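You operate a simulated robot arm through the tools that you are given. There is no shell and no other tool. Be economical: measure what you need, move in short steps, check, and stop when the job is done.

You run a simulated robot arm. Do the job below in one go: nothing can be reset, and whatever is moved stays where it is left.

TASK
Tip the short cup's paint into the dish and stir it to an even lilac.
Fine: the cup goes back to its spot, the stick into the grey tray; leave the tall cup.
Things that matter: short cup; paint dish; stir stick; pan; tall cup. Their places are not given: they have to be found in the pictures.

Only the result counts: the job must be done as asked and must still hold three seconds after the hand-in. Knocking over, shifting, dropping, spilling or breaking anything else fails it.

THE ROBOT
A 7-joint arm with a two-finger parallel gripper, fixed in place. Base frame: the origin is at the foot of the arm, x ahead of it, y to its left, z up; the work surface is at about z = 0.77. Lengths are in m, angles in degrees, forces in N, time in s.
With the tool pointing down near the work surface it reaches from about 0.34 to 0.78 m from the base axis. Its first joint turns from -166.0 to 166.0 degrees. Payload 3.91 kg.
The TCP is the grasp point between the finger pads, 0.03 m short of the fingertips. In the tool frame z runs along the fingers and y along their closing line. The gripper opens to 0.11 m. The fingers are 0.02 m wide and 0.01 m thick; the gripper's body (0.048 by 0.112 m) begins 0.055 m behind the TCP.
Orientation is told as [roll, pitch, yaw] about the base's x, y, z axes, in that order, counted from this pose: with the fingers straight down and closing along the base's y, the tool's x points along the base's -x, its y along +y and its z along -z.

THE INTERFACE
- The arm moves only by the tool jog_arm. Its argument "moves" is a list of rows, each an object of numbers (a shift or turn left out is 0, a gripper value left out holds the last): "tx", "ty", "tz": the shift along the tool's x, y, z in units of 250 mm (1.0 is 250 mm); "rx", "ry", "rz": the turn, a rotation vector about the tool's x, y, z in units of 45 degrees (1.0 is 45 degrees); "grip": the finger opening in m, from 0 to 0.11. In form: [{"tx": .., "ty": .., "tz": .., "rx": .., "ry": .., "rz": .., "grip": ..}, ...]. A call has 1 to 8 rows; each row is the pose to reach, as a shift and turn from the pose commanded when the call began, along the tool's axes at that moment. A call with a number of a shift or a turn outside -1 to 1 is refused whole. A row lasts 0.2 s, in which the tool goes at most 0.05 m and 8.6 degrees; a call with a longer step from one row to the next is refused whole, and so is a gripper value outside its range. Where a pose cannot be reached the arm comes as near as it can. A force on the tool above 40 N (or 10 N above the force at the start of the call, whichever is more), or a blocked arm, ends the call early, and 0.2 s more pass. The fingers move at their own pace (about 0.153 m/s each) and stop on an object; they squeeze with about 26 N. The grip force told is the motor's: it shows also when the fingers shut on nothing. Time passes only in rows, and 0.2 s behind the last, so rows that repeat a pose let the fingers close. It gives the time, the measured TCP pose, the force on the tool (base axes), the opening and the grip force at its end, in the units of the frame above (readings bear some noise), and new pictures: "pictures" is both (left out), scene, wrist or none.
- Cameras (640 x 400 px; columns grow to the right, rows downward): "scene" is fixed at [0.0491, -0.5019, 1.5619]; the picture's right is [0.63, -0.78, 0.00], its down [-0.49, -0.40, -0.77] and it looks along [0.60, 0.49, -0.63] (base axes); focal length 340 px, centre (320, 200). "wrist" rides on the gripper at [-0.036, 0, -0.057] in the tool frame; the picture's right is [0.00, -1.00, 0.00], its down [0.97, 0.00, -0.24] and it looks along [0.24, 0.00, 0.97] (tool axes); focal length 218 px, centre (320, 200).
- raise_lower(by): slides the trunk up (or, below 0, down) by that many m; the arm rides with it, the base frame stays. It gives what a move gives, with no picture.
- locate(camera, pixels): there is no depth. For up to 12 entries [column, row, z] of the newest picture of that camera ("zoom" is the newest enlarged one), the place [x, y] in the base frame at which the ray of that pixel passes the height z, good to about 0.002 m. No time passes.
- close_up(camera, box): a new picture of the part [left, top, right, bottom] of that camera's present view, enlarged. No time passes.
- finish_job(): hands the job in; it is judged then, once.

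Keep the steps short. Do not move on a guess: measure, check each grasp and each placing, and mend mistakes. In all there are 80 turns and 150 pictures (those below and enlarged ones count). Leave the gripper open and the arm clear of the work at the hand-in unless told otherwise, and finish with a single line.

The tools are called after "Call:" as a command line: name --argument value ..., lists and objects as JSON in quotes. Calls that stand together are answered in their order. jog_arm: Moves the arm, as the interface text tells. Its arguments: {"type":"object","properties":{"moves":{"type":"array","items":{"type":"object","properties":{"tx":{"type":"number"},"ty":{"type":"number"},"tz":{"type":"number"},"rx":{"type":"number"},"ry":{"type":"number"},"rz":{"type":"number"},"grip":{"type":"number"}}}},"pictures":{"type":"string","enum":["both","scene","wrist","none"]}},"required":["moves"]} The other tools are called the same way: raise_lower (by) slides the trunk up or down; locate (camera, pixels) gives the place at which the rays of pixels pass given heights; close_up (camera, box) takes an enlarged picture of a part of a camera's view; finish_job () hands the job in.

At the start:

```text
time_s: 0.0
ee_pos: [0.4938, 0.2623, 1.1324]
ee_rot: [-0.1, 0.0, 0.0]
force: [0.3, 0.5, 0.0]
gripper_width: 0.1101
finger_force: 0.1
trunk travel left (down, up): [-0.525, 0.085]
```

scene: 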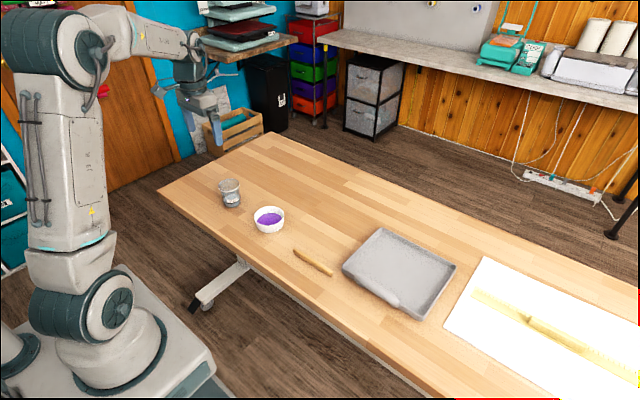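
wrist: 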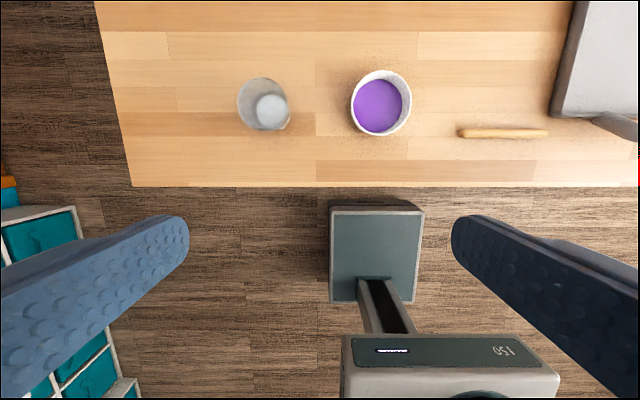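

I see a cup at (229,193), a dish at (268,220), a stick at (313,262) and a grey tray at (400,270). I can't make out a second cup yet, so I'll enlarge both views.

Call:
close_up --camera "scene" --box '[190, 160, 350, 290]'

Call:
close_up --camera "wrist" --box '[200, 40, 440, 190]'

Call:
close_up --camera "scene" --box '[330, 200, 640, 400]'

```text
3.08 times, centred on (270, 225) of scene
```

zoom: 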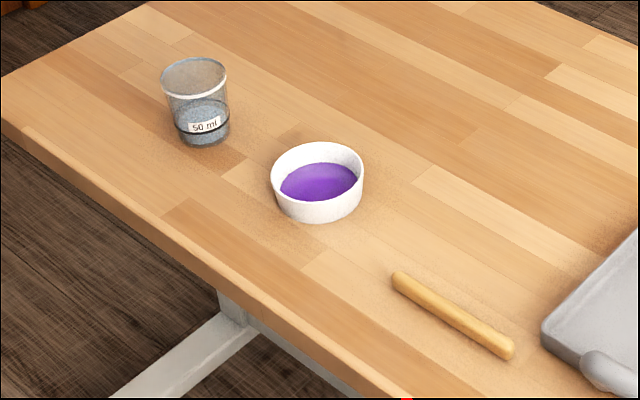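

```text
2.67 times, centred on (320, 115) of wrist
```

zoom: 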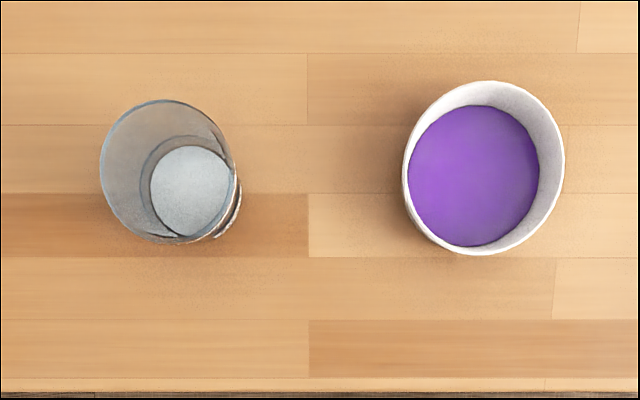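

```text
2.00 times, centred on (485, 300) of scene
```

zoom: 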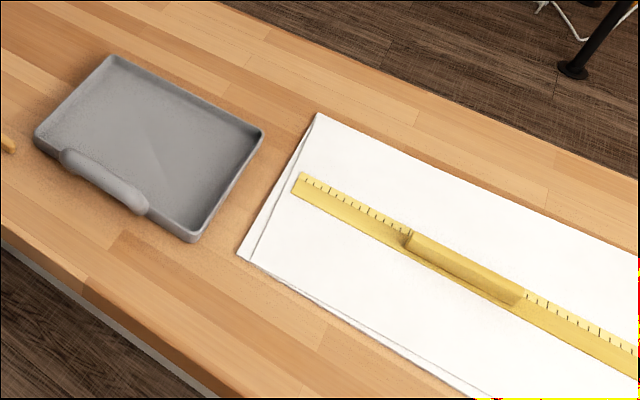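

Only one cup, labelled "50 ml", is visible so far. I'll measure the positions, then swing the wrist camera to the right to look for the other cup.

Call:
locate --camera "wrist" --pixels '[[270, 112, 0.775], [263, 104, 0.85], [381, 103, 0.81], [377, 106, 0.79], [462, 133, 0.78], [546, 133, 0.78], [552, 112, 0.77], [133, 187, 0.77]]'

Call:
locate --camera "scene" --pixels '[[228, 183, 0.84], [232, 207, 0.77], [269, 211, 0.81], [294, 249, 0.775], [332, 274, 0.775], [378, 229, 0.79], [456, 265, 0.79], [425, 319, 0.79], [342, 266, 0.79]]'

Call:
jog_arm --moves '[{"ty": -0.2}, {"ty": -0.4}, {"ty": -0.6}, {"ty": -0.8}, {"ty": -1.0}]' --pictures "both"

```text
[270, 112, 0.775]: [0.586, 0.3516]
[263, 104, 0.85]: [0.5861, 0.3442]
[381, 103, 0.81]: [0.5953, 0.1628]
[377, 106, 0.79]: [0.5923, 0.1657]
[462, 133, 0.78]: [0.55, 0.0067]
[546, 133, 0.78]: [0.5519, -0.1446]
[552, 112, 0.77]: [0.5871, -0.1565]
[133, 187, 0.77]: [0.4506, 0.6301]
```

```text
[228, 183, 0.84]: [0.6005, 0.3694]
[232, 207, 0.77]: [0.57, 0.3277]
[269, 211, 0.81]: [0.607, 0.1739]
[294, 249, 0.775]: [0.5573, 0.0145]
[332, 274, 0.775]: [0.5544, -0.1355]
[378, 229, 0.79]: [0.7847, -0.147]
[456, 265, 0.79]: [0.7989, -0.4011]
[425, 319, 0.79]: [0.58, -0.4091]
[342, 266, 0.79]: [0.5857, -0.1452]
```

```text
time_s: 1.2
ee_pos: [0.4936, 0.0092, 1.1308]
ee_rot: [-0.1, 0.0, 0.0]
force: [-0.1, 0.0, 0.2]
gripper_width: 0.1101
finger_force: 0.1
trunk travel left (down, up): [-0.525, 0.085]
```

scene: 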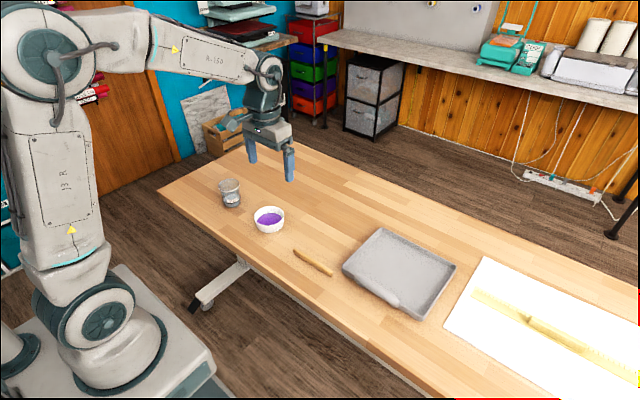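
wrist: 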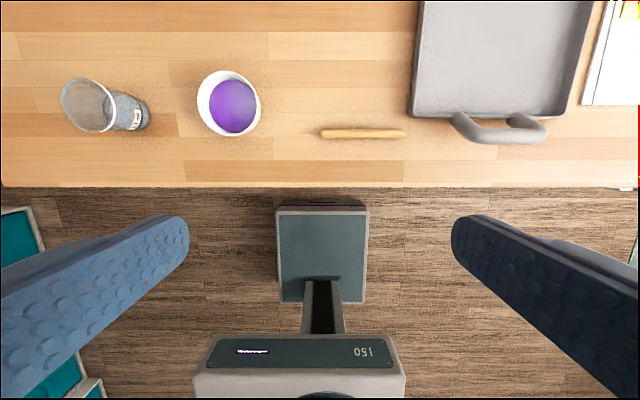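

Cup, dish, stick and tray agree between the cameras. The tall cup is still not seen, so I'll look further to the right.

Call:
jog_arm --moves '[{"ty": -0.2}, {"ty": -0.4}, {"ty": -0.6}, {"ty": -0.8}, {"ty": -1.0}]' --pictures "none"

Call:
jog_arm --moves '[{"ty": -0.2}, {"ty": -0.4}, {"ty": -0.6}, {"ty": -0.8}]' --pictures "wrist"

```text
time_s: 2.4
ee_pos: [0.4907, -0.24, 1.1326]
ee_rot: [0.0, 0.0, 0.0]
force: [-0.7, 0.1, -0.6]
gripper_width: 0.1099
finger_force: 0.0
trunk travel left (down, up): [-0.525, 0.085]
```

```text
time_s: 3.4
ee_pos: [0.4917, -0.4414, 1.1324]
ee_rot: [0.1, -0.1, 0.0]
force: [-1.0, -0.3, -0.6]
gripper_width: 0.1099
finger_force: 0.0
trunk travel left (down, up): [-0.525, 0.085]
```

wrist: 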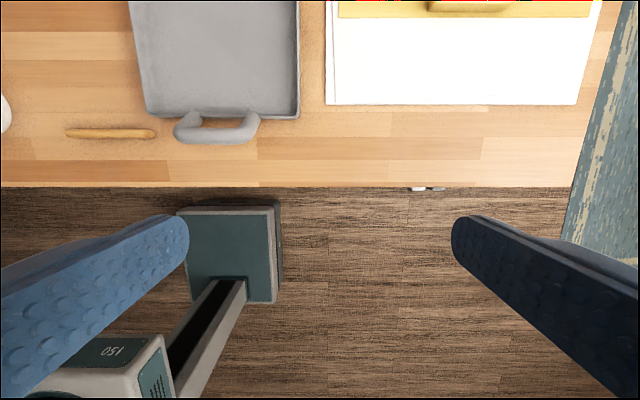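

No tall cup on the right side of the table near the edge. I'll tilt the wrist outward to check the far right part of the table.

Call:
jog_arm --moves '[{"ry": -0.18}, {"ry": -0.36}, {"ry": -0.54}, {"ry": -0.72}, {"ry": -0.9}]' --pictures "wrist"

```text
time_s: 4.6
ee_pos: [0.4934, -0.4388, 1.1334]
ee_rot: [-0.1, -40.6, 0.0]
force: [0.5, 0.0, -0.5]
gripper_width: 0.1099
finger_force: 0.0
trunk travel left (down, up): [-0.525, 0.085]
```

wrist: 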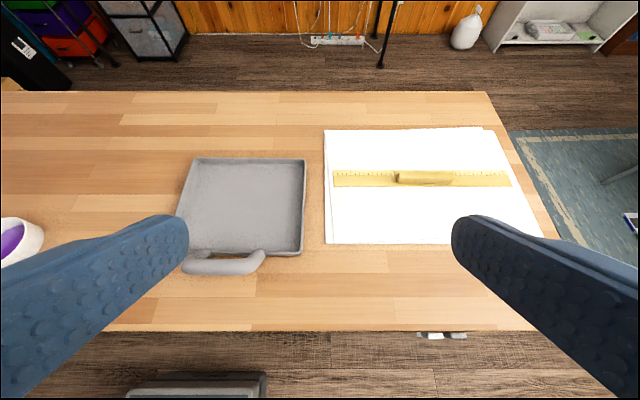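

There is still no tall cup on the table. I'll go back to the left with the wrist tilted, to see the cup from the side up close, in case cups are nested or hidden.

Call:
jog_arm --moves '[{"ty": 0.2}, {"ty": 0.4}, {"ty": 0.6}, {"ty": 0.8}, {"ty": 1.0}]' --pictures "none"

Call:
jog_arm --moves '[{"ty": 0.2}, {"ty": 0.4}, {"ty": 0.6}, {"ty": 0.8}, {"ty": 1.0}]' --pictures "none"

Call:
jog_arm --moves '[{"ty": 0.2}, {"ty": 0.38, "tx": 0.05}, {"ty": 0.55, "tx": 0.1}, {"ty": 0.7, "tx": 0.2}, {"ty": 0.8, "tx": 0.3}, {"ty": 0.8, "tx": 0.4}]' --pictures "both"

```text
time_s: 5.8
ee_pos: [0.492, -0.1873, 1.1319]
ee_rot: [-0.1, -40.5, 0.0]
force: [-0.4, -0.1, 0.1]
gripper_width: 0.1102
finger_force: 0.1
trunk travel left (down, up): [-0.525, 0.085]
```

```text
time_s: 7.0
ee_pos: [0.491, 0.0623, 1.1322]
ee_rot: [-0.2, -40.5, 0.2]
force: [0.0, 0.9, 0.8]
gripper_width: 0.1097
finger_force: 0.1
trunk travel left (down, up): [-0.525, 0.085]
```

```text
time_s: 8.4
ee_pos: [0.4156, 0.2627, 1.0657]
ee_rot: [0.0, -40.5, 0.0]
force: [0.8, 0.6, -0.2]
gripper_width: 0.1101
finger_force: 0.1
trunk travel left (down, up): [-0.525, 0.085]
```

scene: 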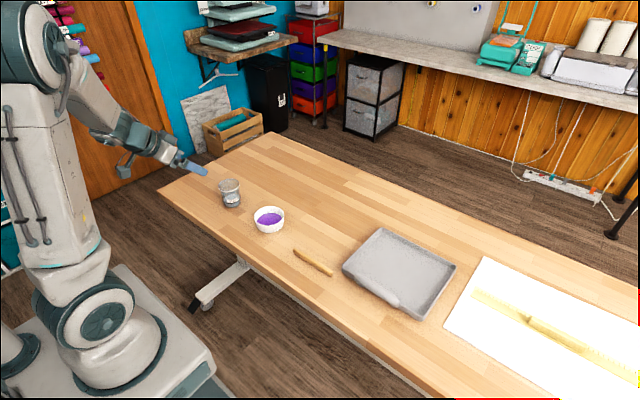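
wrist: 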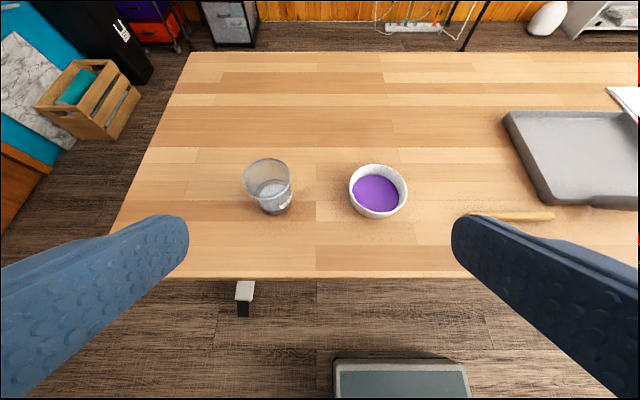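

Call:
close_up --camera "wrist" --box '[225, 145, 321, 225]'

Call:
locate --camera "wrist" --pixels '[[267, 173, 0.84], [276, 206, 0.772], [378, 184, 0.81], [376, 201, 0.772]]'

```text
5.00 times, centred on (273, 185) of wrist
```

zoom: 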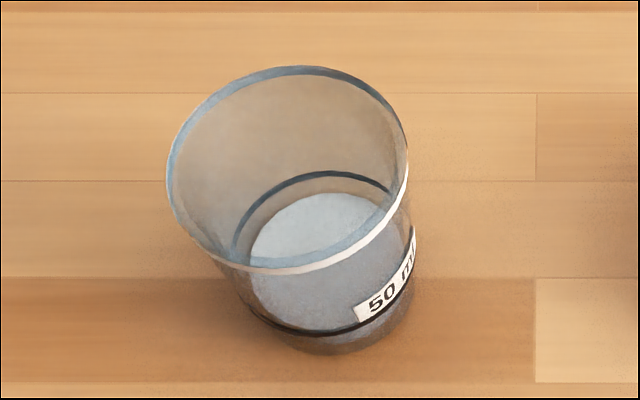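

```text
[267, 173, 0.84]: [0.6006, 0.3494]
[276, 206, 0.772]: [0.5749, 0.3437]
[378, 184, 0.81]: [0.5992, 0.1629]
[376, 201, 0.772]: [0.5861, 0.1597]
```

It is a single clear cup with whitish paint and a 50 ml mark. I'll turn the wrist camera to the left and look for the tall cup off the table on that side.

Call:
jog_arm --moves '[{"rx": -0.12, "rz": -0.143}, {"rx": -0.24, "rz": -0.286}, {"rx": -0.36, "rz": -0.429}, {"rx": -0.48, "rz": -0.572}, {"rx": -0.6, "rz": -0.715}, {"rx": -0.72, "rz": -0.858}, {"rx": -0.83, "rz": -0.99}]' --pictures "wrist"

```text
time_s: 10.0
ee_pos: [0.4153, 0.2612, 1.068]
ee_rot: [-0.6, -40.2, 58.5]
force: [-0.5, 1.5, -0.1]
gripper_width: 0.11
finger_force: 0.0
trunk travel left (down, up): [-0.525, 0.085]
```

wrist: 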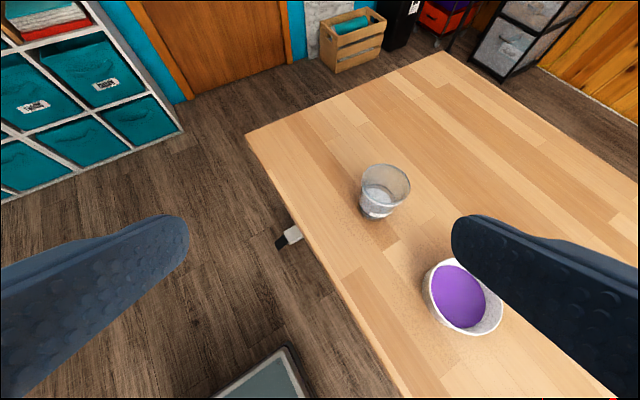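

No tall cup shows up here either. The visible cup holds whitish paint, which suits lilac, so it is the one to use. I'll refine the cup and dish geometry with scene rays.

Call:
locate --camera "scene" --pixels '[[229.1, 185.4, 0.84], [229.1, 185.4, 0.86], [229.1, 185.4, 0.87], [232.1, 203.5, 0.772], [268.2, 213, 0.8], [268.2, 213, 0.81], [268.2, 213, 0.82], [254, 213, 0.81], [283.5, 213, 0.81]]'

Call:
jog_arm --moves '[{"rx": 0.12, "rz": 0.143}, {"rx": 0.24, "rz": 0.286}, {"rx": 0.36, "rz": 0.429}, {"rx": 0.48, "rz": 0.572}, {"rx": 0.6, "rz": 0.715}, {"rx": 0.72, "rz": 0.858}, {"rx": 0.83, "rz": 0.99}]' --pictures "none"

Call:
jog_arm --moves '[{"ry": -0.18}, {"ry": -0.36}, {"ry": -0.54}, {"ry": -0.72}, {"ry": -0.77}]' --pictures "wrist"

```text
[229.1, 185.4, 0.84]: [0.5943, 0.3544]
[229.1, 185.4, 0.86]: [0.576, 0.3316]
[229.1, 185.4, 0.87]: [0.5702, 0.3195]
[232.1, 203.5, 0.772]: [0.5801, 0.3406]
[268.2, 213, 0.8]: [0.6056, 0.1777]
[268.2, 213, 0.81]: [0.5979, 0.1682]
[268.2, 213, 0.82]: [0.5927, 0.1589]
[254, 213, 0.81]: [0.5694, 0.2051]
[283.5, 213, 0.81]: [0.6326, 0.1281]
```

```text
time_s: 11.6
ee_pos: [0.4151, 0.2624, 1.0684]
ee_rot: [0.0, -40.4, -0.1]
force: [0.5, 0.3, -1.0]
gripper_width: 0.1101
finger_force: 0.2
out of reach, approached as far as the arm can: row 3
trunk travel left (down, up): [-0.525, 0.085]
```

```text
time_s: 12.8
ee_pos: [0.4162, 0.2623, 1.0676]
ee_rot: [0.1, -75.2, -0.1]
force: [0.3, -0.7, 0.0]
gripper_width: 0.11
finger_force: 0.1
trunk travel left (down, up): [-0.525, 0.085]
```

wrist: 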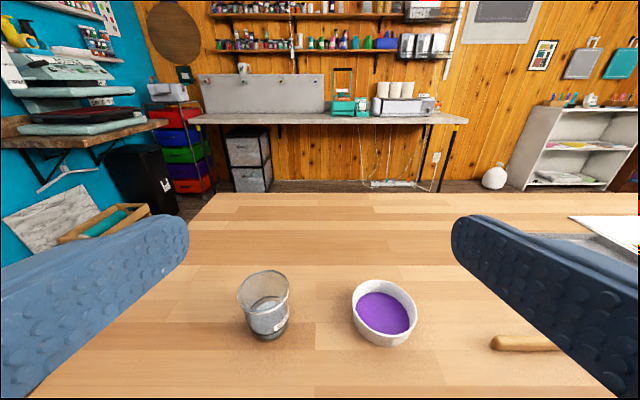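

Cup centre comes out at about (0.582, 0.341) with its rim at z 0.851. Dish centre is (0.595, 0.163) with its rim at about 0.815. I'll line up in y with the cup, then lower the trunk so the fingers come in level.

Call:
jog_arm --moves '[{"ty": 0.16}, {"ty": 0.315}]' --pictures "none"

Call:
raise_lower --by -0.17

Call:
jog_arm --moves '[{"ty": 0}]' --pictures "both"

```text
time_s: 13.4
ee_pos: [0.4157, 0.3426, 1.0671]
ee_rot: [-0.1, -75.1, 0.1]
force: [0.8, 0.4, 0.9]
gripper_width: 0.1102
finger_force: 0.1
trunk travel left (down, up): [-0.525, 0.085]
```

```text
time_s: 15.3
ee_pos: [0.4152, 0.3405, 0.8989]
ee_rot: [0.0, -75.1, 0.0]
force: [0.1, -0.3, -0.4]
gripper_width: 0.11
finger_force: 0.1
trunk travel left (down, up): [-0.355, 0.255]
```

```text
time_s: 15.7
ee_pos: [0.4163, 0.3413, 0.8981]
ee_rot: [-0.2, -75.1, 0.1]
force: [0.1, -0.4, -1.4]
gripper_width: 0.1101
finger_force: 0.0
trunk travel left (down, up): [-0.355, 0.255]
```

scene: 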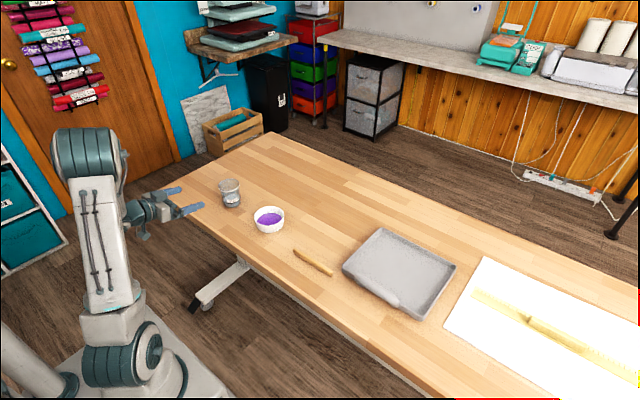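
wrist: 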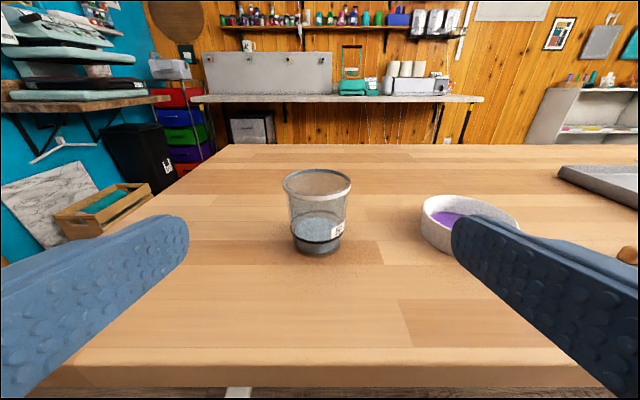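

The cup is centred between the fingers (rim cols 283–352). I'll lower to z ≈ 0.818, then go forward level.

Call:
raise_lower --by -0.08

Call:
jog_arm --moves '[{"tx": -0.035, "tz": 0.13}, {"tx": -0.07, "tz": 0.26}, {"tx": -0.105, "tz": 0.39}]' --pictures "wrist"

```text
time_s: 16.9
ee_pos: [0.4165, 0.3416, 0.8175]
ee_rot: [0.0, -75.2, 0.0]
force: [0.0, -0.3, 0.4]
gripper_width: 0.11
finger_force: 0.1
trunk travel left (down, up): [-0.275, 0.335]
```

```text
time_s: 17.7
ee_pos: [0.5177, 0.3411, 0.82]
ee_rot: [-0.2, -75.2, 0.1]
force: [-1.2, 0.2, -0.4]
gripper_width: 0.1099
finger_force: 0.1
trunk travel left (down, up): [-0.275, 0.335]
```

wrist: 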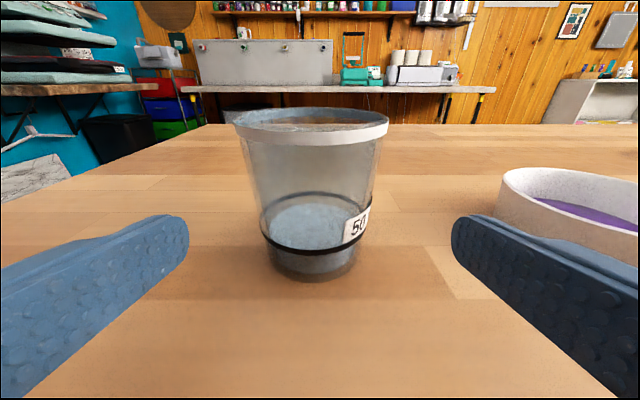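

The cup centre is at col ~313, about 4 mm to the left. I'll correct that, go forward to x ≈ 0.578 and close.

Call:
jog_arm --moves '[{"ty": 0.016}, {"tx": -0.031, "ty": 0.016, "tz": 0.116}, {"tx": -0.062, "ty": 0.016, "tz": 0.232}]' --pictures "wrist"

Call:
jog_arm --moves '[{"grip": 0.085}, {"grip": 0.06}, {"grip": 0.05}, {"grip": 0.05}]' --pictures "both"

```text
time_s: 18.5
ee_pos: [0.5763, 0.3452, 0.8179]
ee_rot: [0.0, -75.1, 0.3]
force: [-3.1, -2.1, -0.1]
gripper_width: 0.1099
finger_force: 0.1
trunk travel left (down, up): [-0.275, 0.335]
```

wrist: 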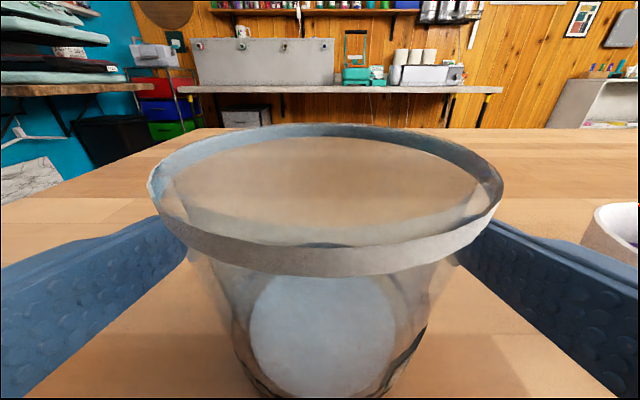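

```text
time_s: 19.5
ee_pos: [0.5761, 0.3446, 0.8182]
ee_rot: [0.1, -75.1, 0.1]
force: [-2.4, 0.4, 0.3]
gripper_width: 0.0701
finger_force: 25.5
trunk travel left (down, up): [-0.275, 0.335]
```

scene: 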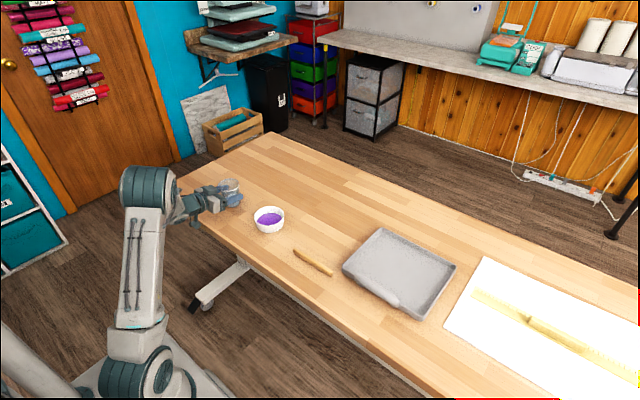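
wrist: 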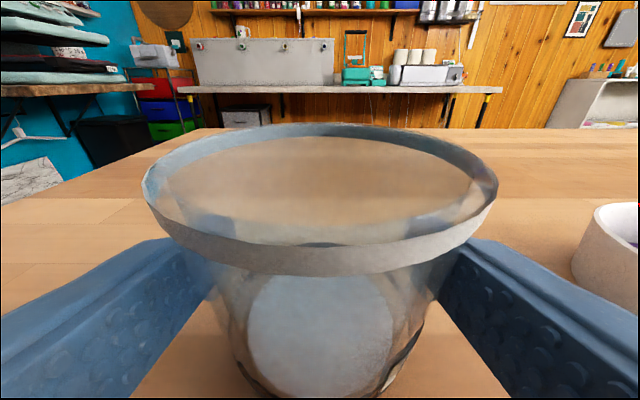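

The cup is gripped (opening 0.070, 25.5 N), and its return spot is TCP (0.576, 0.345, 0.818). I'll lift it with the trunk, then move slowly beside the dish.

Call:
raise_lower --by 0.075

Call:
jog_arm --moves '[{"ty": -0.04, "tx": -0.002, "tz": 0.009}, {"ty": -0.12, "tx": -0.005, "tz": 0.018}, {"ty": -0.2, "tx": -0.007, "tz": 0.027}, {"ty": -0.28, "tx": -0.01, "tz": 0.036}, {"ty": -0.36, "tx": -0.012, "tz": 0.045}, {"ty": -0.44, "tx": -0.014, "tz": 0.054}, {"ty": -0.52, "tx": -0.017, "tz": 0.063}, {"ty": -0.58, "tx": -0.019, "tz": 0.07}]' --pictures "both"

```text
time_s: 20.6
ee_pos: [0.5784, 0.3428, 0.8924]
ee_rot: [-0.2, -75.1, 0.1]
force: [-0.1, -0.1, -0.3]
gripper_width: 0.0741
finger_force: 25.9
trunk travel left (down, up): [-0.35, 0.26]
```

```text
time_s: 22.4
ee_pos: [0.5956, 0.1989, 0.8935]
ee_rot: [-0.1, -75.1, 0.1]
force: [0.9, 0.2, -1.0]
gripper_width: 0.0735
finger_force: 26.2
trunk travel left (down, up): [-0.35, 0.26]
```

scene: 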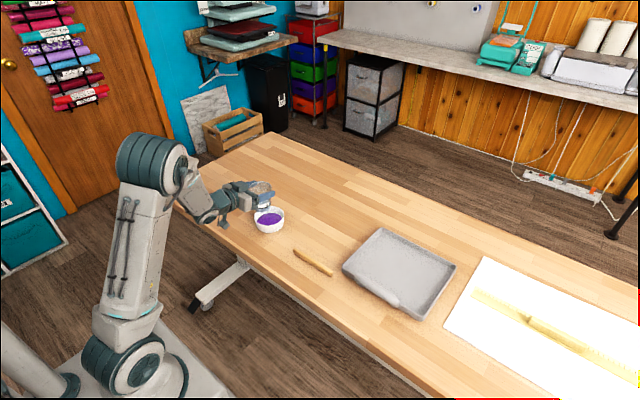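
wrist: 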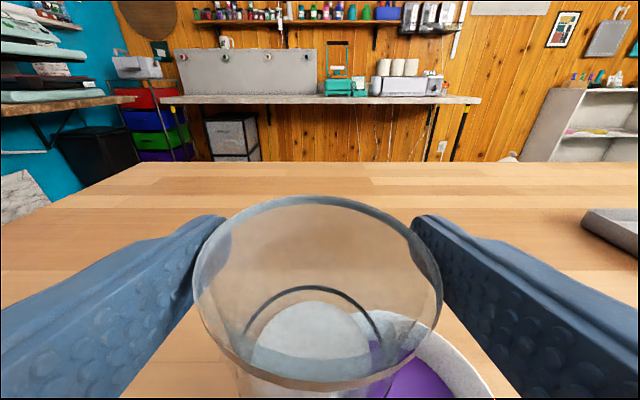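

The opening grew from 0.070 to 0.074, so the cup may have slipped in the fingers. I'll check that up close.

Call:
close_up --camera "scene" --box '[210, 160, 306, 250]'

Call:
close_up --camera "wrist" --box '[160, 160, 500, 400]'

```text
4.44 times, centred on (258, 205) of scene
```

zoom: 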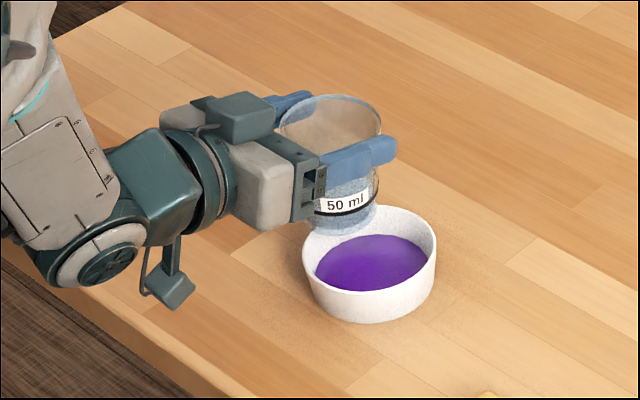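

```text
1.67 times, centred on (330, 280) of wrist
```

zoom: 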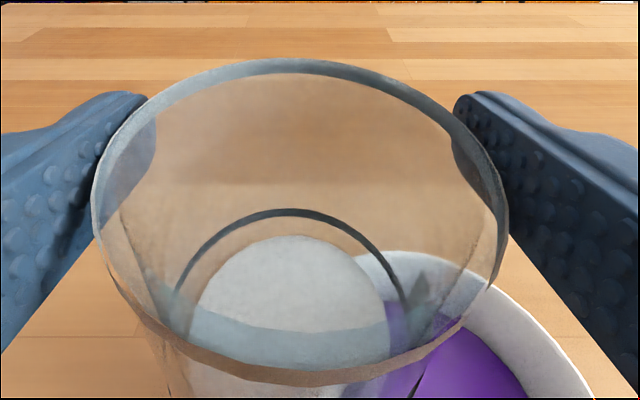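

The wrist view shows the rim now about 30 mm lower relative to the fingers, so the cup slid until the rim nearly caught. That is not a safe pour, so I'll carry it back to its spot, set it down and regrip.

Call:
jog_arm --moves '[{"ty": 0.04, "tx": 0.002, "tz": -0.009}, {"ty": 0.12, "tx": 0.005, "tz": -0.018}, {"ty": 0.2, "tx": 0.007, "tz": -0.027}, {"ty": 0.28, "tx": 0.01, "tz": -0.036}, {"ty": 0.36, "tx": 0.012, "tz": -0.045}, {"ty": 0.44, "tx": 0.015, "tz": -0.056}, {"ty": 0.52, "tx": 0.019, "tz": -0.07}, {"ty": 0.584, "tx": 0.022, "tz": -0.082}]' --pictures "both"

Call:
close_up --camera "scene" --box '[190, 150, 286, 240]'

```text
time_s: 24.2
ee_pos: [0.5733, 0.3455, 0.8937]
ee_rot: [-0.2, -75.0, 0.2]
force: [-0.7, 0.6, -0.4]
gripper_width: 0.0736
finger_force: 25.7
trunk travel left (down, up): [-0.35, 0.26]
```

scene: 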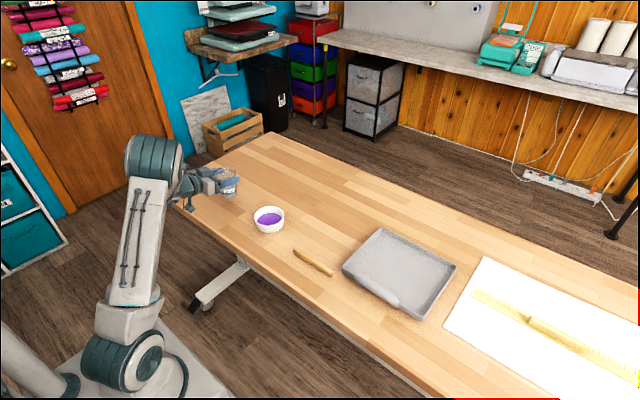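
wrist: 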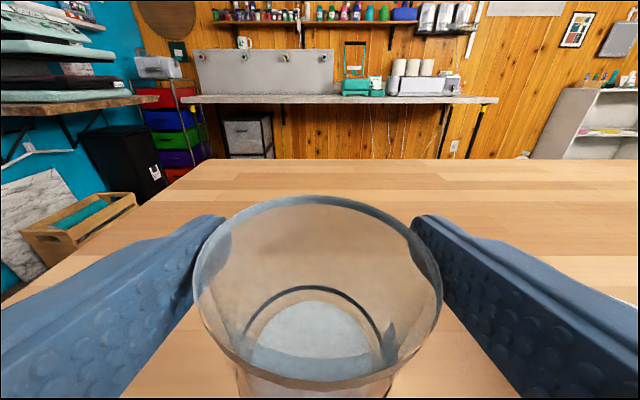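

```text
4.44 times, centred on (238, 195) of scene
```

zoom: 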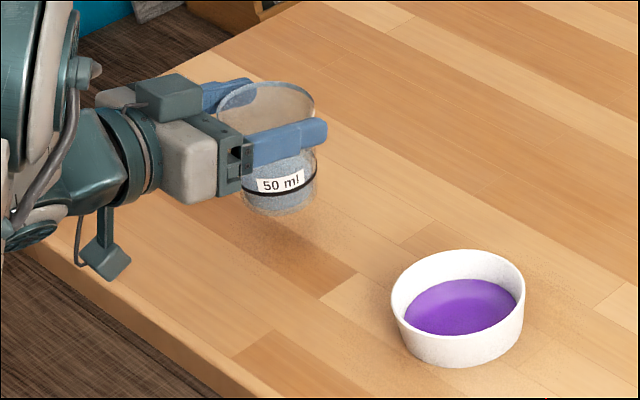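

The cup is over its spot. I'll lower in small steps and watch the force for contact.

Call:
jog_arm --moves '[{"tx": 0.023, "tz": 0.0062}, {"tx": 0.046, "tz": 0.0124}, {"tx": 0.07, "tz": 0.0187}, {"tx": 0.093, "tz": 0.025}]' --pictures "none"

Call:
jog_arm --moves '[{"tx": 0.0155, "tz": 0.0041}, {"tx": 0.031, "tz": 0.0083}]' --pictures "wrist"

Call:
close_up --camera "scene" --box '[190, 150, 286, 240]'

```text
time_s: 25.2
ee_pos: [0.5736, 0.3457, 0.871]
ee_rot: [0.0, -75.2, 0.2]
force: [0.1, -0.3, -1.1]
gripper_width: 0.0737
finger_force: 26.1
trunk travel left (down, up): [-0.35, 0.26]
```

```text
time_s: 25.8
ee_pos: [0.5736, 0.3463, 0.862]
ee_rot: [-0.2, -75.2, 0.1]
force: [0.6, -0.3, -0.9]
gripper_width: 0.0737
finger_force: 26.0
trunk travel left (down, up): [-0.35, 0.26]
```

wrist: 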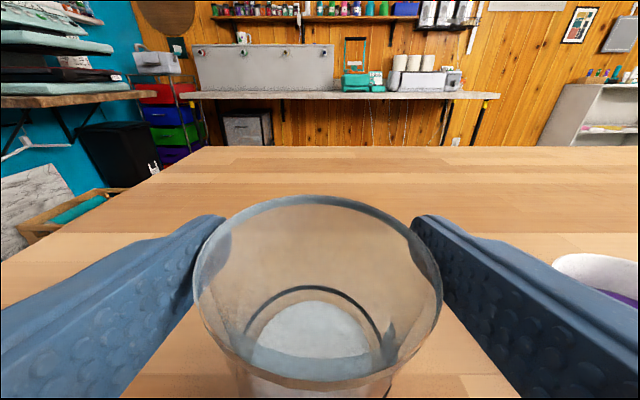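

```text
4.44 times, centred on (238, 195) of scene
```

zoom: 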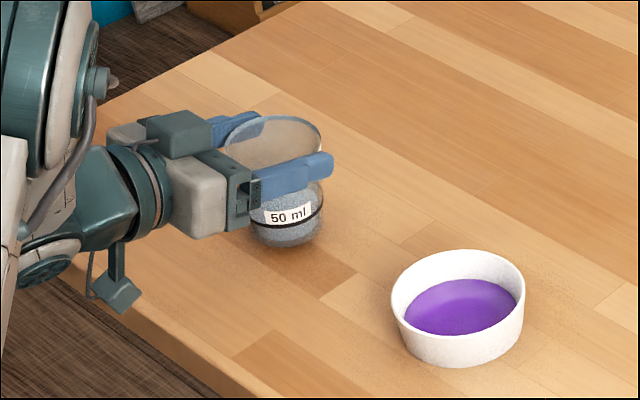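

There is no contact yet at z 0.862. I'll lower on in 2 mm steps.

Call:
jog_arm --moves '[{"tx": 0.008, "tz": 0.002}, {"tx": 0.0155, "tz": 0.0041}, {"tx": 0.023, "tz": 0.0062}]' --pictures "none"

Call:
jog_arm --moves '[{"tx": 0.008, "tz": 0.002}, {"tx": 0.0155, "tz": 0.0041}, {"tx": 0.023, "tz": 0.0062}]' --pictures "wrist"

Call:
close_up --camera "scene" --box '[190, 150, 286, 240]'

```text
time_s: 26.6
ee_pos: [0.5737, 0.3452, 0.8556]
ee_rot: [-0.1, -75.1, 0.1]
force: [-0.5, 0.7, -0.5]
gripper_width: 0.074
finger_force: 25.9
trunk travel left (down, up): [-0.35, 0.26]
```

```text
time_s: 27.4
ee_pos: [0.5735, 0.3452, 0.852]
ee_rot: [0.1, -75.4, 0.0]
force: [-2.3, -0.7, 10.6]
gripper_width: 0.0738
finger_force: 25.6
trunk travel left (down, up): [-0.35, 0.26]
```

wrist: 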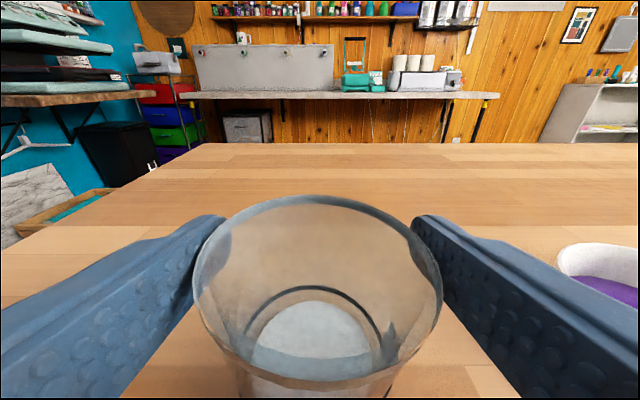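

```text
4.44 times, centred on (238, 195) of scene
```

zoom: 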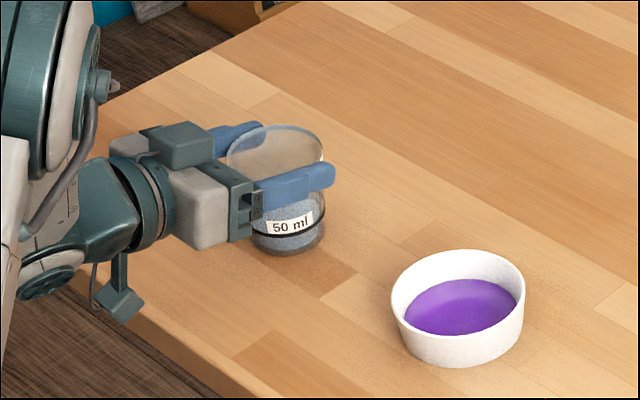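

Contact is at z 0.852 (10.6 N) and the cup stands on its spot. I'll ease up 2 mm and open, then drop to z ≈ 0.812 around the cup.

Call:
jog_arm --moves '[{"tx": -0.008, "tz": -0.002}, {"tx": -0.008, "tz": -0.002, "grip": 0.085}, {"tx": -0.008, "tz": -0.002, "grip": 0.11}, {"tx": -0.008, "tz": -0.002, "grip": 0.11}]' --pictures "none"

Call:
jog_arm --moves '[{"tx": 0.039, "tz": 0.01}, {"tx": 0.077, "tz": 0.021}, {"tx": 0.116, "tz": 0.031}, {"tx": 0.155, "tz": 0.041}]' --pictures "both"

Call:
close_up --camera "scene" --box '[190, 150, 286, 240]'

```text
time_s: 28.4
ee_pos: [0.5736, 0.3466, 0.8526]
ee_rot: [0.0, -75.0, 0.1]
force: [-0.5, 0.2, -1.3]
gripper_width: 0.1102
finger_force: 0.0
trunk travel left (down, up): [-0.35, 0.26]
```

```text
time_s: 29.4
ee_pos: [0.5744, 0.3465, 0.8117]
ee_rot: [0.0, -75.2, 0.1]
force: [0.1, 0.4, -0.1]
gripper_width: 0.1098
finger_force: 0.1
trunk travel left (down, up): [-0.35, 0.26]
```

scene: 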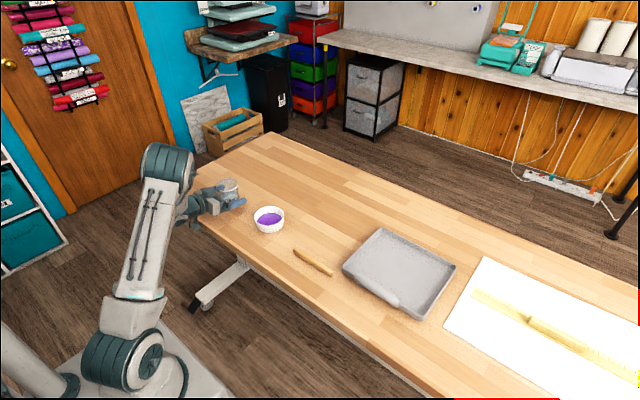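
wrist: 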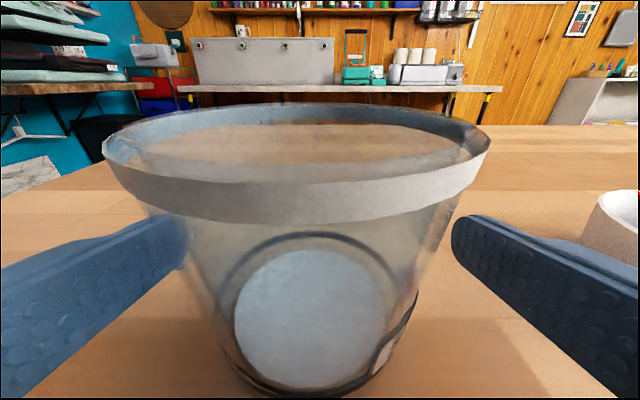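

```text
4.44 times, centred on (238, 195) of scene
```

zoom: 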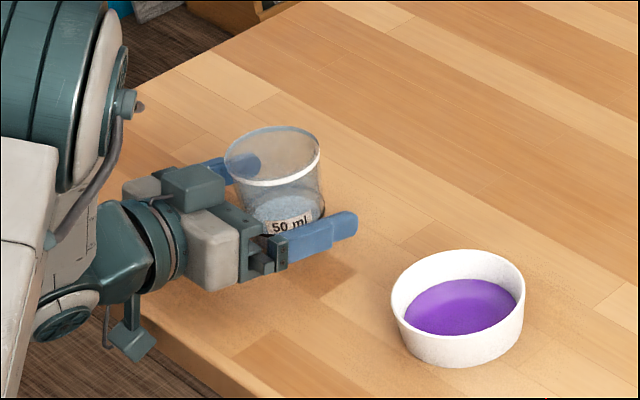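

The cup stands upright but is ~4 mm left of the tool centre. I'll centre on it, close gently and let the grip settle.

Call:
jog_arm --moves '[{"ty": 0.015}, {"ty": 0.015, "grip": 0.09}, {"ty": 0.015, "grip": 0.075}, {"ty": 0.015, "grip": 0.05}, {"ty": 0.015, "grip": 0.03}, {"ty": 0.015, "grip": 0.03}]' --pictures "wrist"

Call:
jog_arm --moves '[{"tx": -0.0077, "tz": -0.002}, {"tx": -0.0155, "tz": -0.0041}, {"tx": -0.023, "tz": -0.0062}, {"tx": -0.031, "tz": -0.0083}, {"tx": -0.039, "tz": -0.0103}]' --pictures "wrist"

```text
time_s: 30.8
ee_pos: [0.5744, 0.3499, 0.8122]
ee_rot: [-0.1, -75.1, 0.2]
force: [0.2, 0.9, 0.1]
gripper_width: 0.0688
finger_force: 25.7
trunk travel left (down, up): [-0.35, 0.26]
```

wrist: 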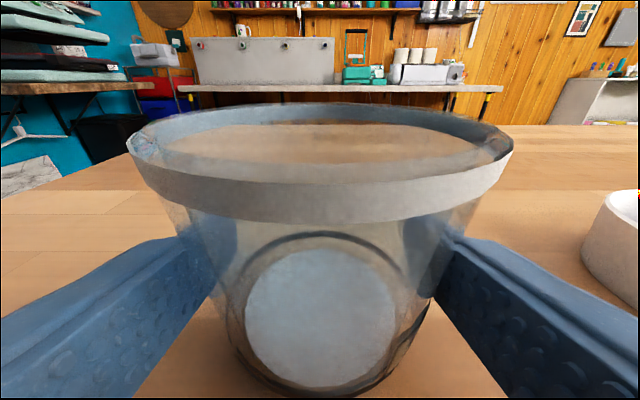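

```text
time_s: 32.0
ee_pos: [0.5746, 0.3483, 0.8221]
ee_rot: [-0.1, -75.1, 0.2]
force: [-0.1, -0.3, -1.4]
gripper_width: 0.0691
finger_force: 25.7
trunk travel left (down, up): [-0.35, 0.26]
```

wrist: 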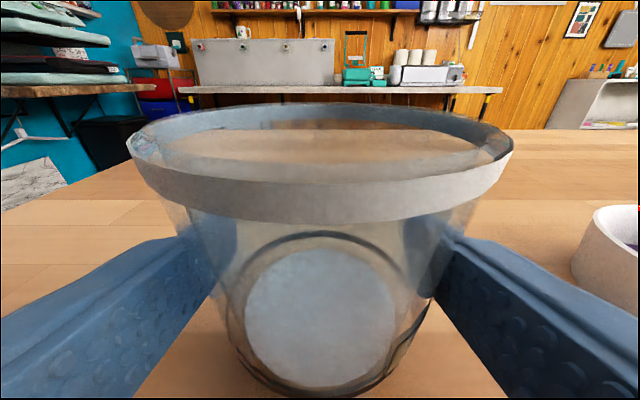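

The view is unchanged after a 10 mm lift, so the grip holds this time. I'll lift on by arm to z ≈ 0.895.

Call:
jog_arm --moves '[{"tx": -0.035, "tz": -0.0095}, {"tx": -0.07, "tz": -0.019}, {"tx": -0.105, "tz": -0.0284}, {"tx": -0.14, "tz": -0.0378}, {"tx": -0.176, "tz": -0.0473}, {"tx": -0.211, "tz": -0.0567}, {"tx": -0.246, "tz": -0.0662}, {"tx": -0.282, "tz": -0.0756}]' --pictures "wrist"

```text
time_s: 33.8
ee_pos: [0.5746, 0.3489, 0.8959]
ee_rot: [0.1, -75.1, -0.1]
force: [0.7, 0.1, 0.0]
gripper_width: 0.0689
finger_force: 26.2
trunk travel left (down, up): [-0.35, 0.26]
```

wrist: 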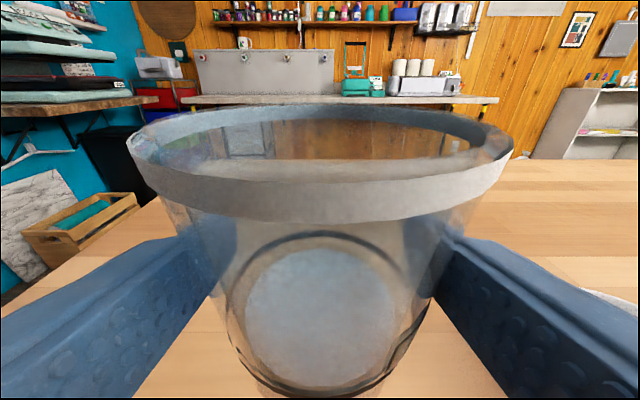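

The grip is solid (0.0689 throughout). I'll move slowly to beside the dish at y ≈ 0.208.

Call:
jog_arm --moves '[{"ty": -0.04, "tx": -0.002, "tz": 0.006}, {"ty": -0.12, "tx": -0.005, "tz": 0.018}, {"ty": -0.2, "tx": -0.008, "tz": 0.03}, {"ty": -0.28, "tx": -0.011, "tz": 0.041}, {"ty": -0.36, "tx": -0.014, "tz": 0.053}, {"ty": -0.44, "tx": -0.017, "tz": 0.065}, {"ty": -0.52, "tx": -0.02, "tz": 0.076}, {"ty": -0.564, "tx": -0.022, "tz": 0.083}]' --pictures "both"

Call:
close_up --camera "scene" --box '[210, 150, 306, 240]'

```text
time_s: 35.6
ee_pos: [0.5957, 0.2094, 0.8957]
ee_rot: [0.1, -75.1, -0.2]
force: [-0.1, -0.1, -0.9]
gripper_width: 0.0688
finger_force: 26.5
trunk travel left (down, up): [-0.35, 0.26]
```

scene: 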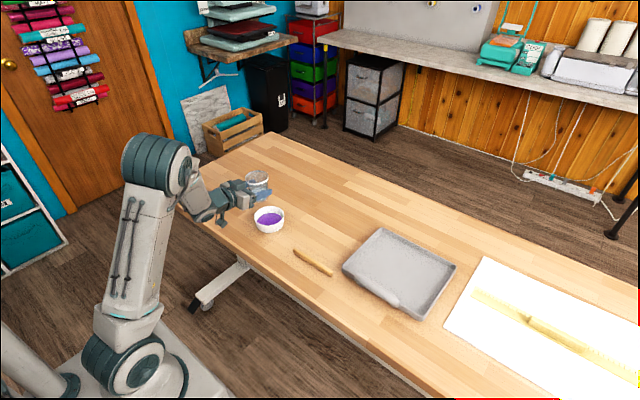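
wrist: 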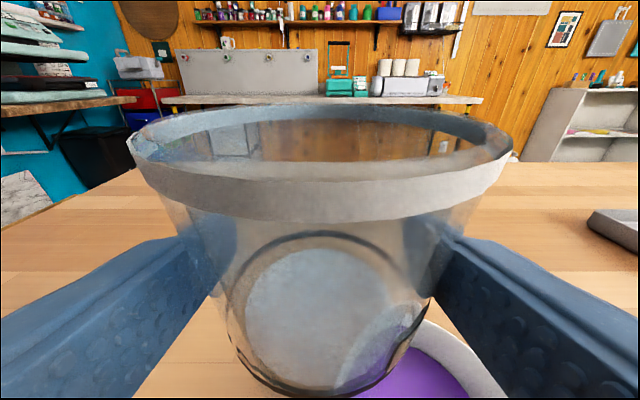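

```text
4.44 times, centred on (258, 195) of scene
```

zoom: 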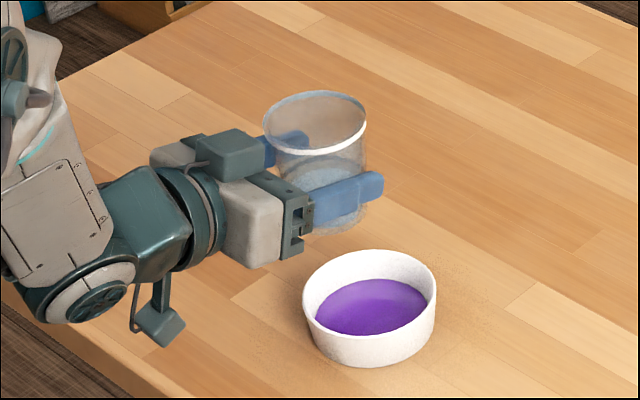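

Ready to tip. First a 45° roll about the tool axis, with the mouth going towards the dish. Paint should not run yet.

Call:
jog_arm --moves '[{"rz": 0.125}, {"rz": 0.25}, {"rz": 0.375}, {"rz": 0.5}, {"rz": 0.625}, {"rz": 0.75}, {"rz": 0.875}, {"rz": 1.0}]' --pictures "both"

Call:
close_up --camera "scene" --box '[210, 150, 306, 240]'

```text
time_s: 37.4
ee_pos: [0.5956, 0.2081, 0.8946]
ee_rot: [69.5, -43.0, -75.7]
force: [-0.9, 0.0, -0.4]
gripper_width: 0.0687
finger_force: 25.7
trunk travel left (down, up): [-0.35, 0.26]
```

scene: 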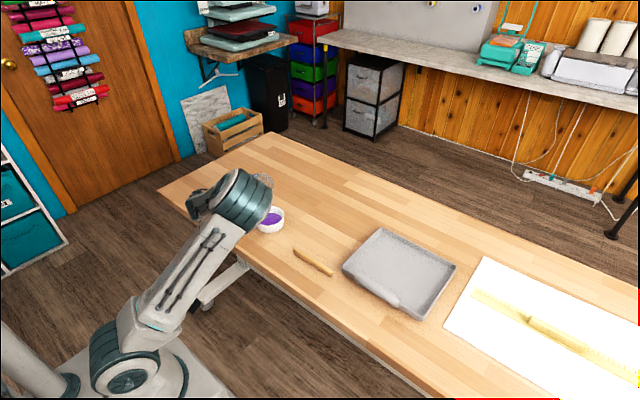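
wrist: 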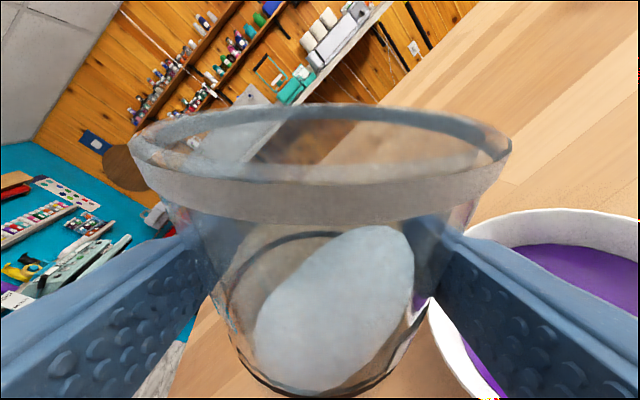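

```text
4.44 times, centred on (258, 195) of scene
```

zoom: 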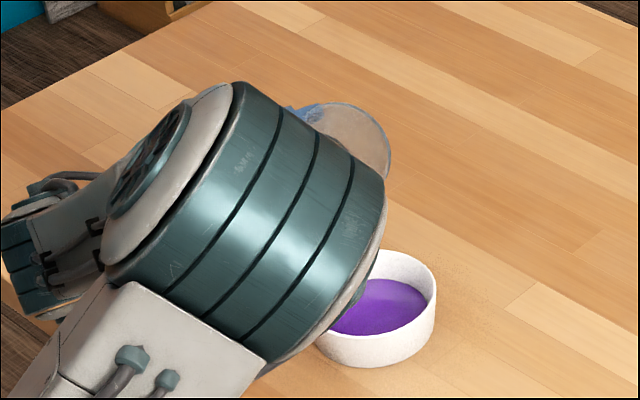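

Paint shifts in the cup but does not run. The dish sits right beneath the mouth on the right in the wrist view. I'll roll on 25° slowly to about 70°.

Call:
jog_arm --moves '[{"rz": 0.08}, {"rz": 0.16}, {"rz": 0.24}, {"rz": 0.32}, {"rz": 0.4}, {"rz": 0.48}, {"rz": 0.56}]' --pictures "both"

```text
time_s: 39.0
ee_pos: [0.5953, 0.2076, 0.8945]
ee_rot: [74.3, -19.2, -84.8]
force: [0.0, 0.3, -1.2]
gripper_width: 0.0691
finger_force: 25.4
trunk travel left (down, up): [-0.35, 0.26]
```

scene: 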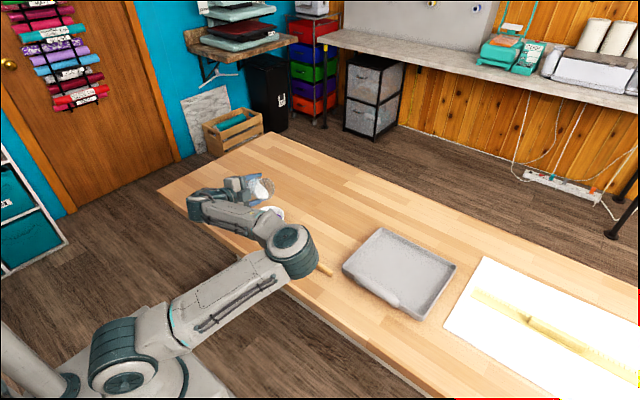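
wrist: 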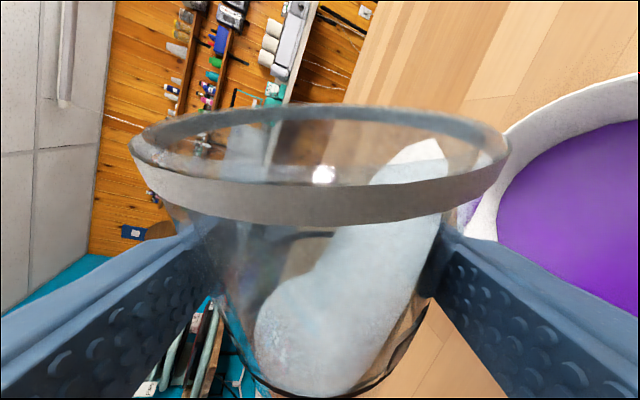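

The elbow has swung to the right and sits near the stick. Before rolling further I need to know how high it is.

Call:
close_up --camera "scene" --box '[160, 150, 360, 290]'

Call:
locate --camera "scene" --pixels '[[290, 250, 0.85], [290, 250, 0.95], [290, 250, 1.05], [300, 280, 0.85], [300, 280, 0.95], [205, 208, 0.9], [205, 208, 0.95], [120, 355, 0.9], [120, 355, 0.8], [120, 355, 0.7]]'

```text
2.86 times, centred on (260, 220) of scene
```

zoom: 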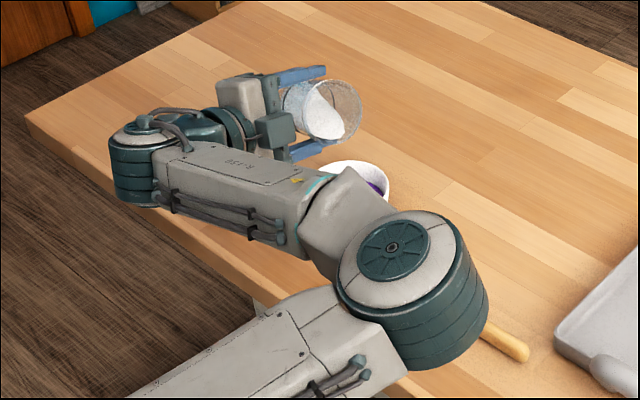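

```text
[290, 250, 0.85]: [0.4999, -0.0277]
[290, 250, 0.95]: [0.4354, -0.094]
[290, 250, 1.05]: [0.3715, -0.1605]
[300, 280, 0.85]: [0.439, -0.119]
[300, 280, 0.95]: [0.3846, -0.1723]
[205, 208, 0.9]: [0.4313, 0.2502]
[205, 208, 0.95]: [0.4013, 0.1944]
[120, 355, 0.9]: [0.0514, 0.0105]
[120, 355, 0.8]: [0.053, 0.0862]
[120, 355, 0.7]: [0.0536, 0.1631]
```

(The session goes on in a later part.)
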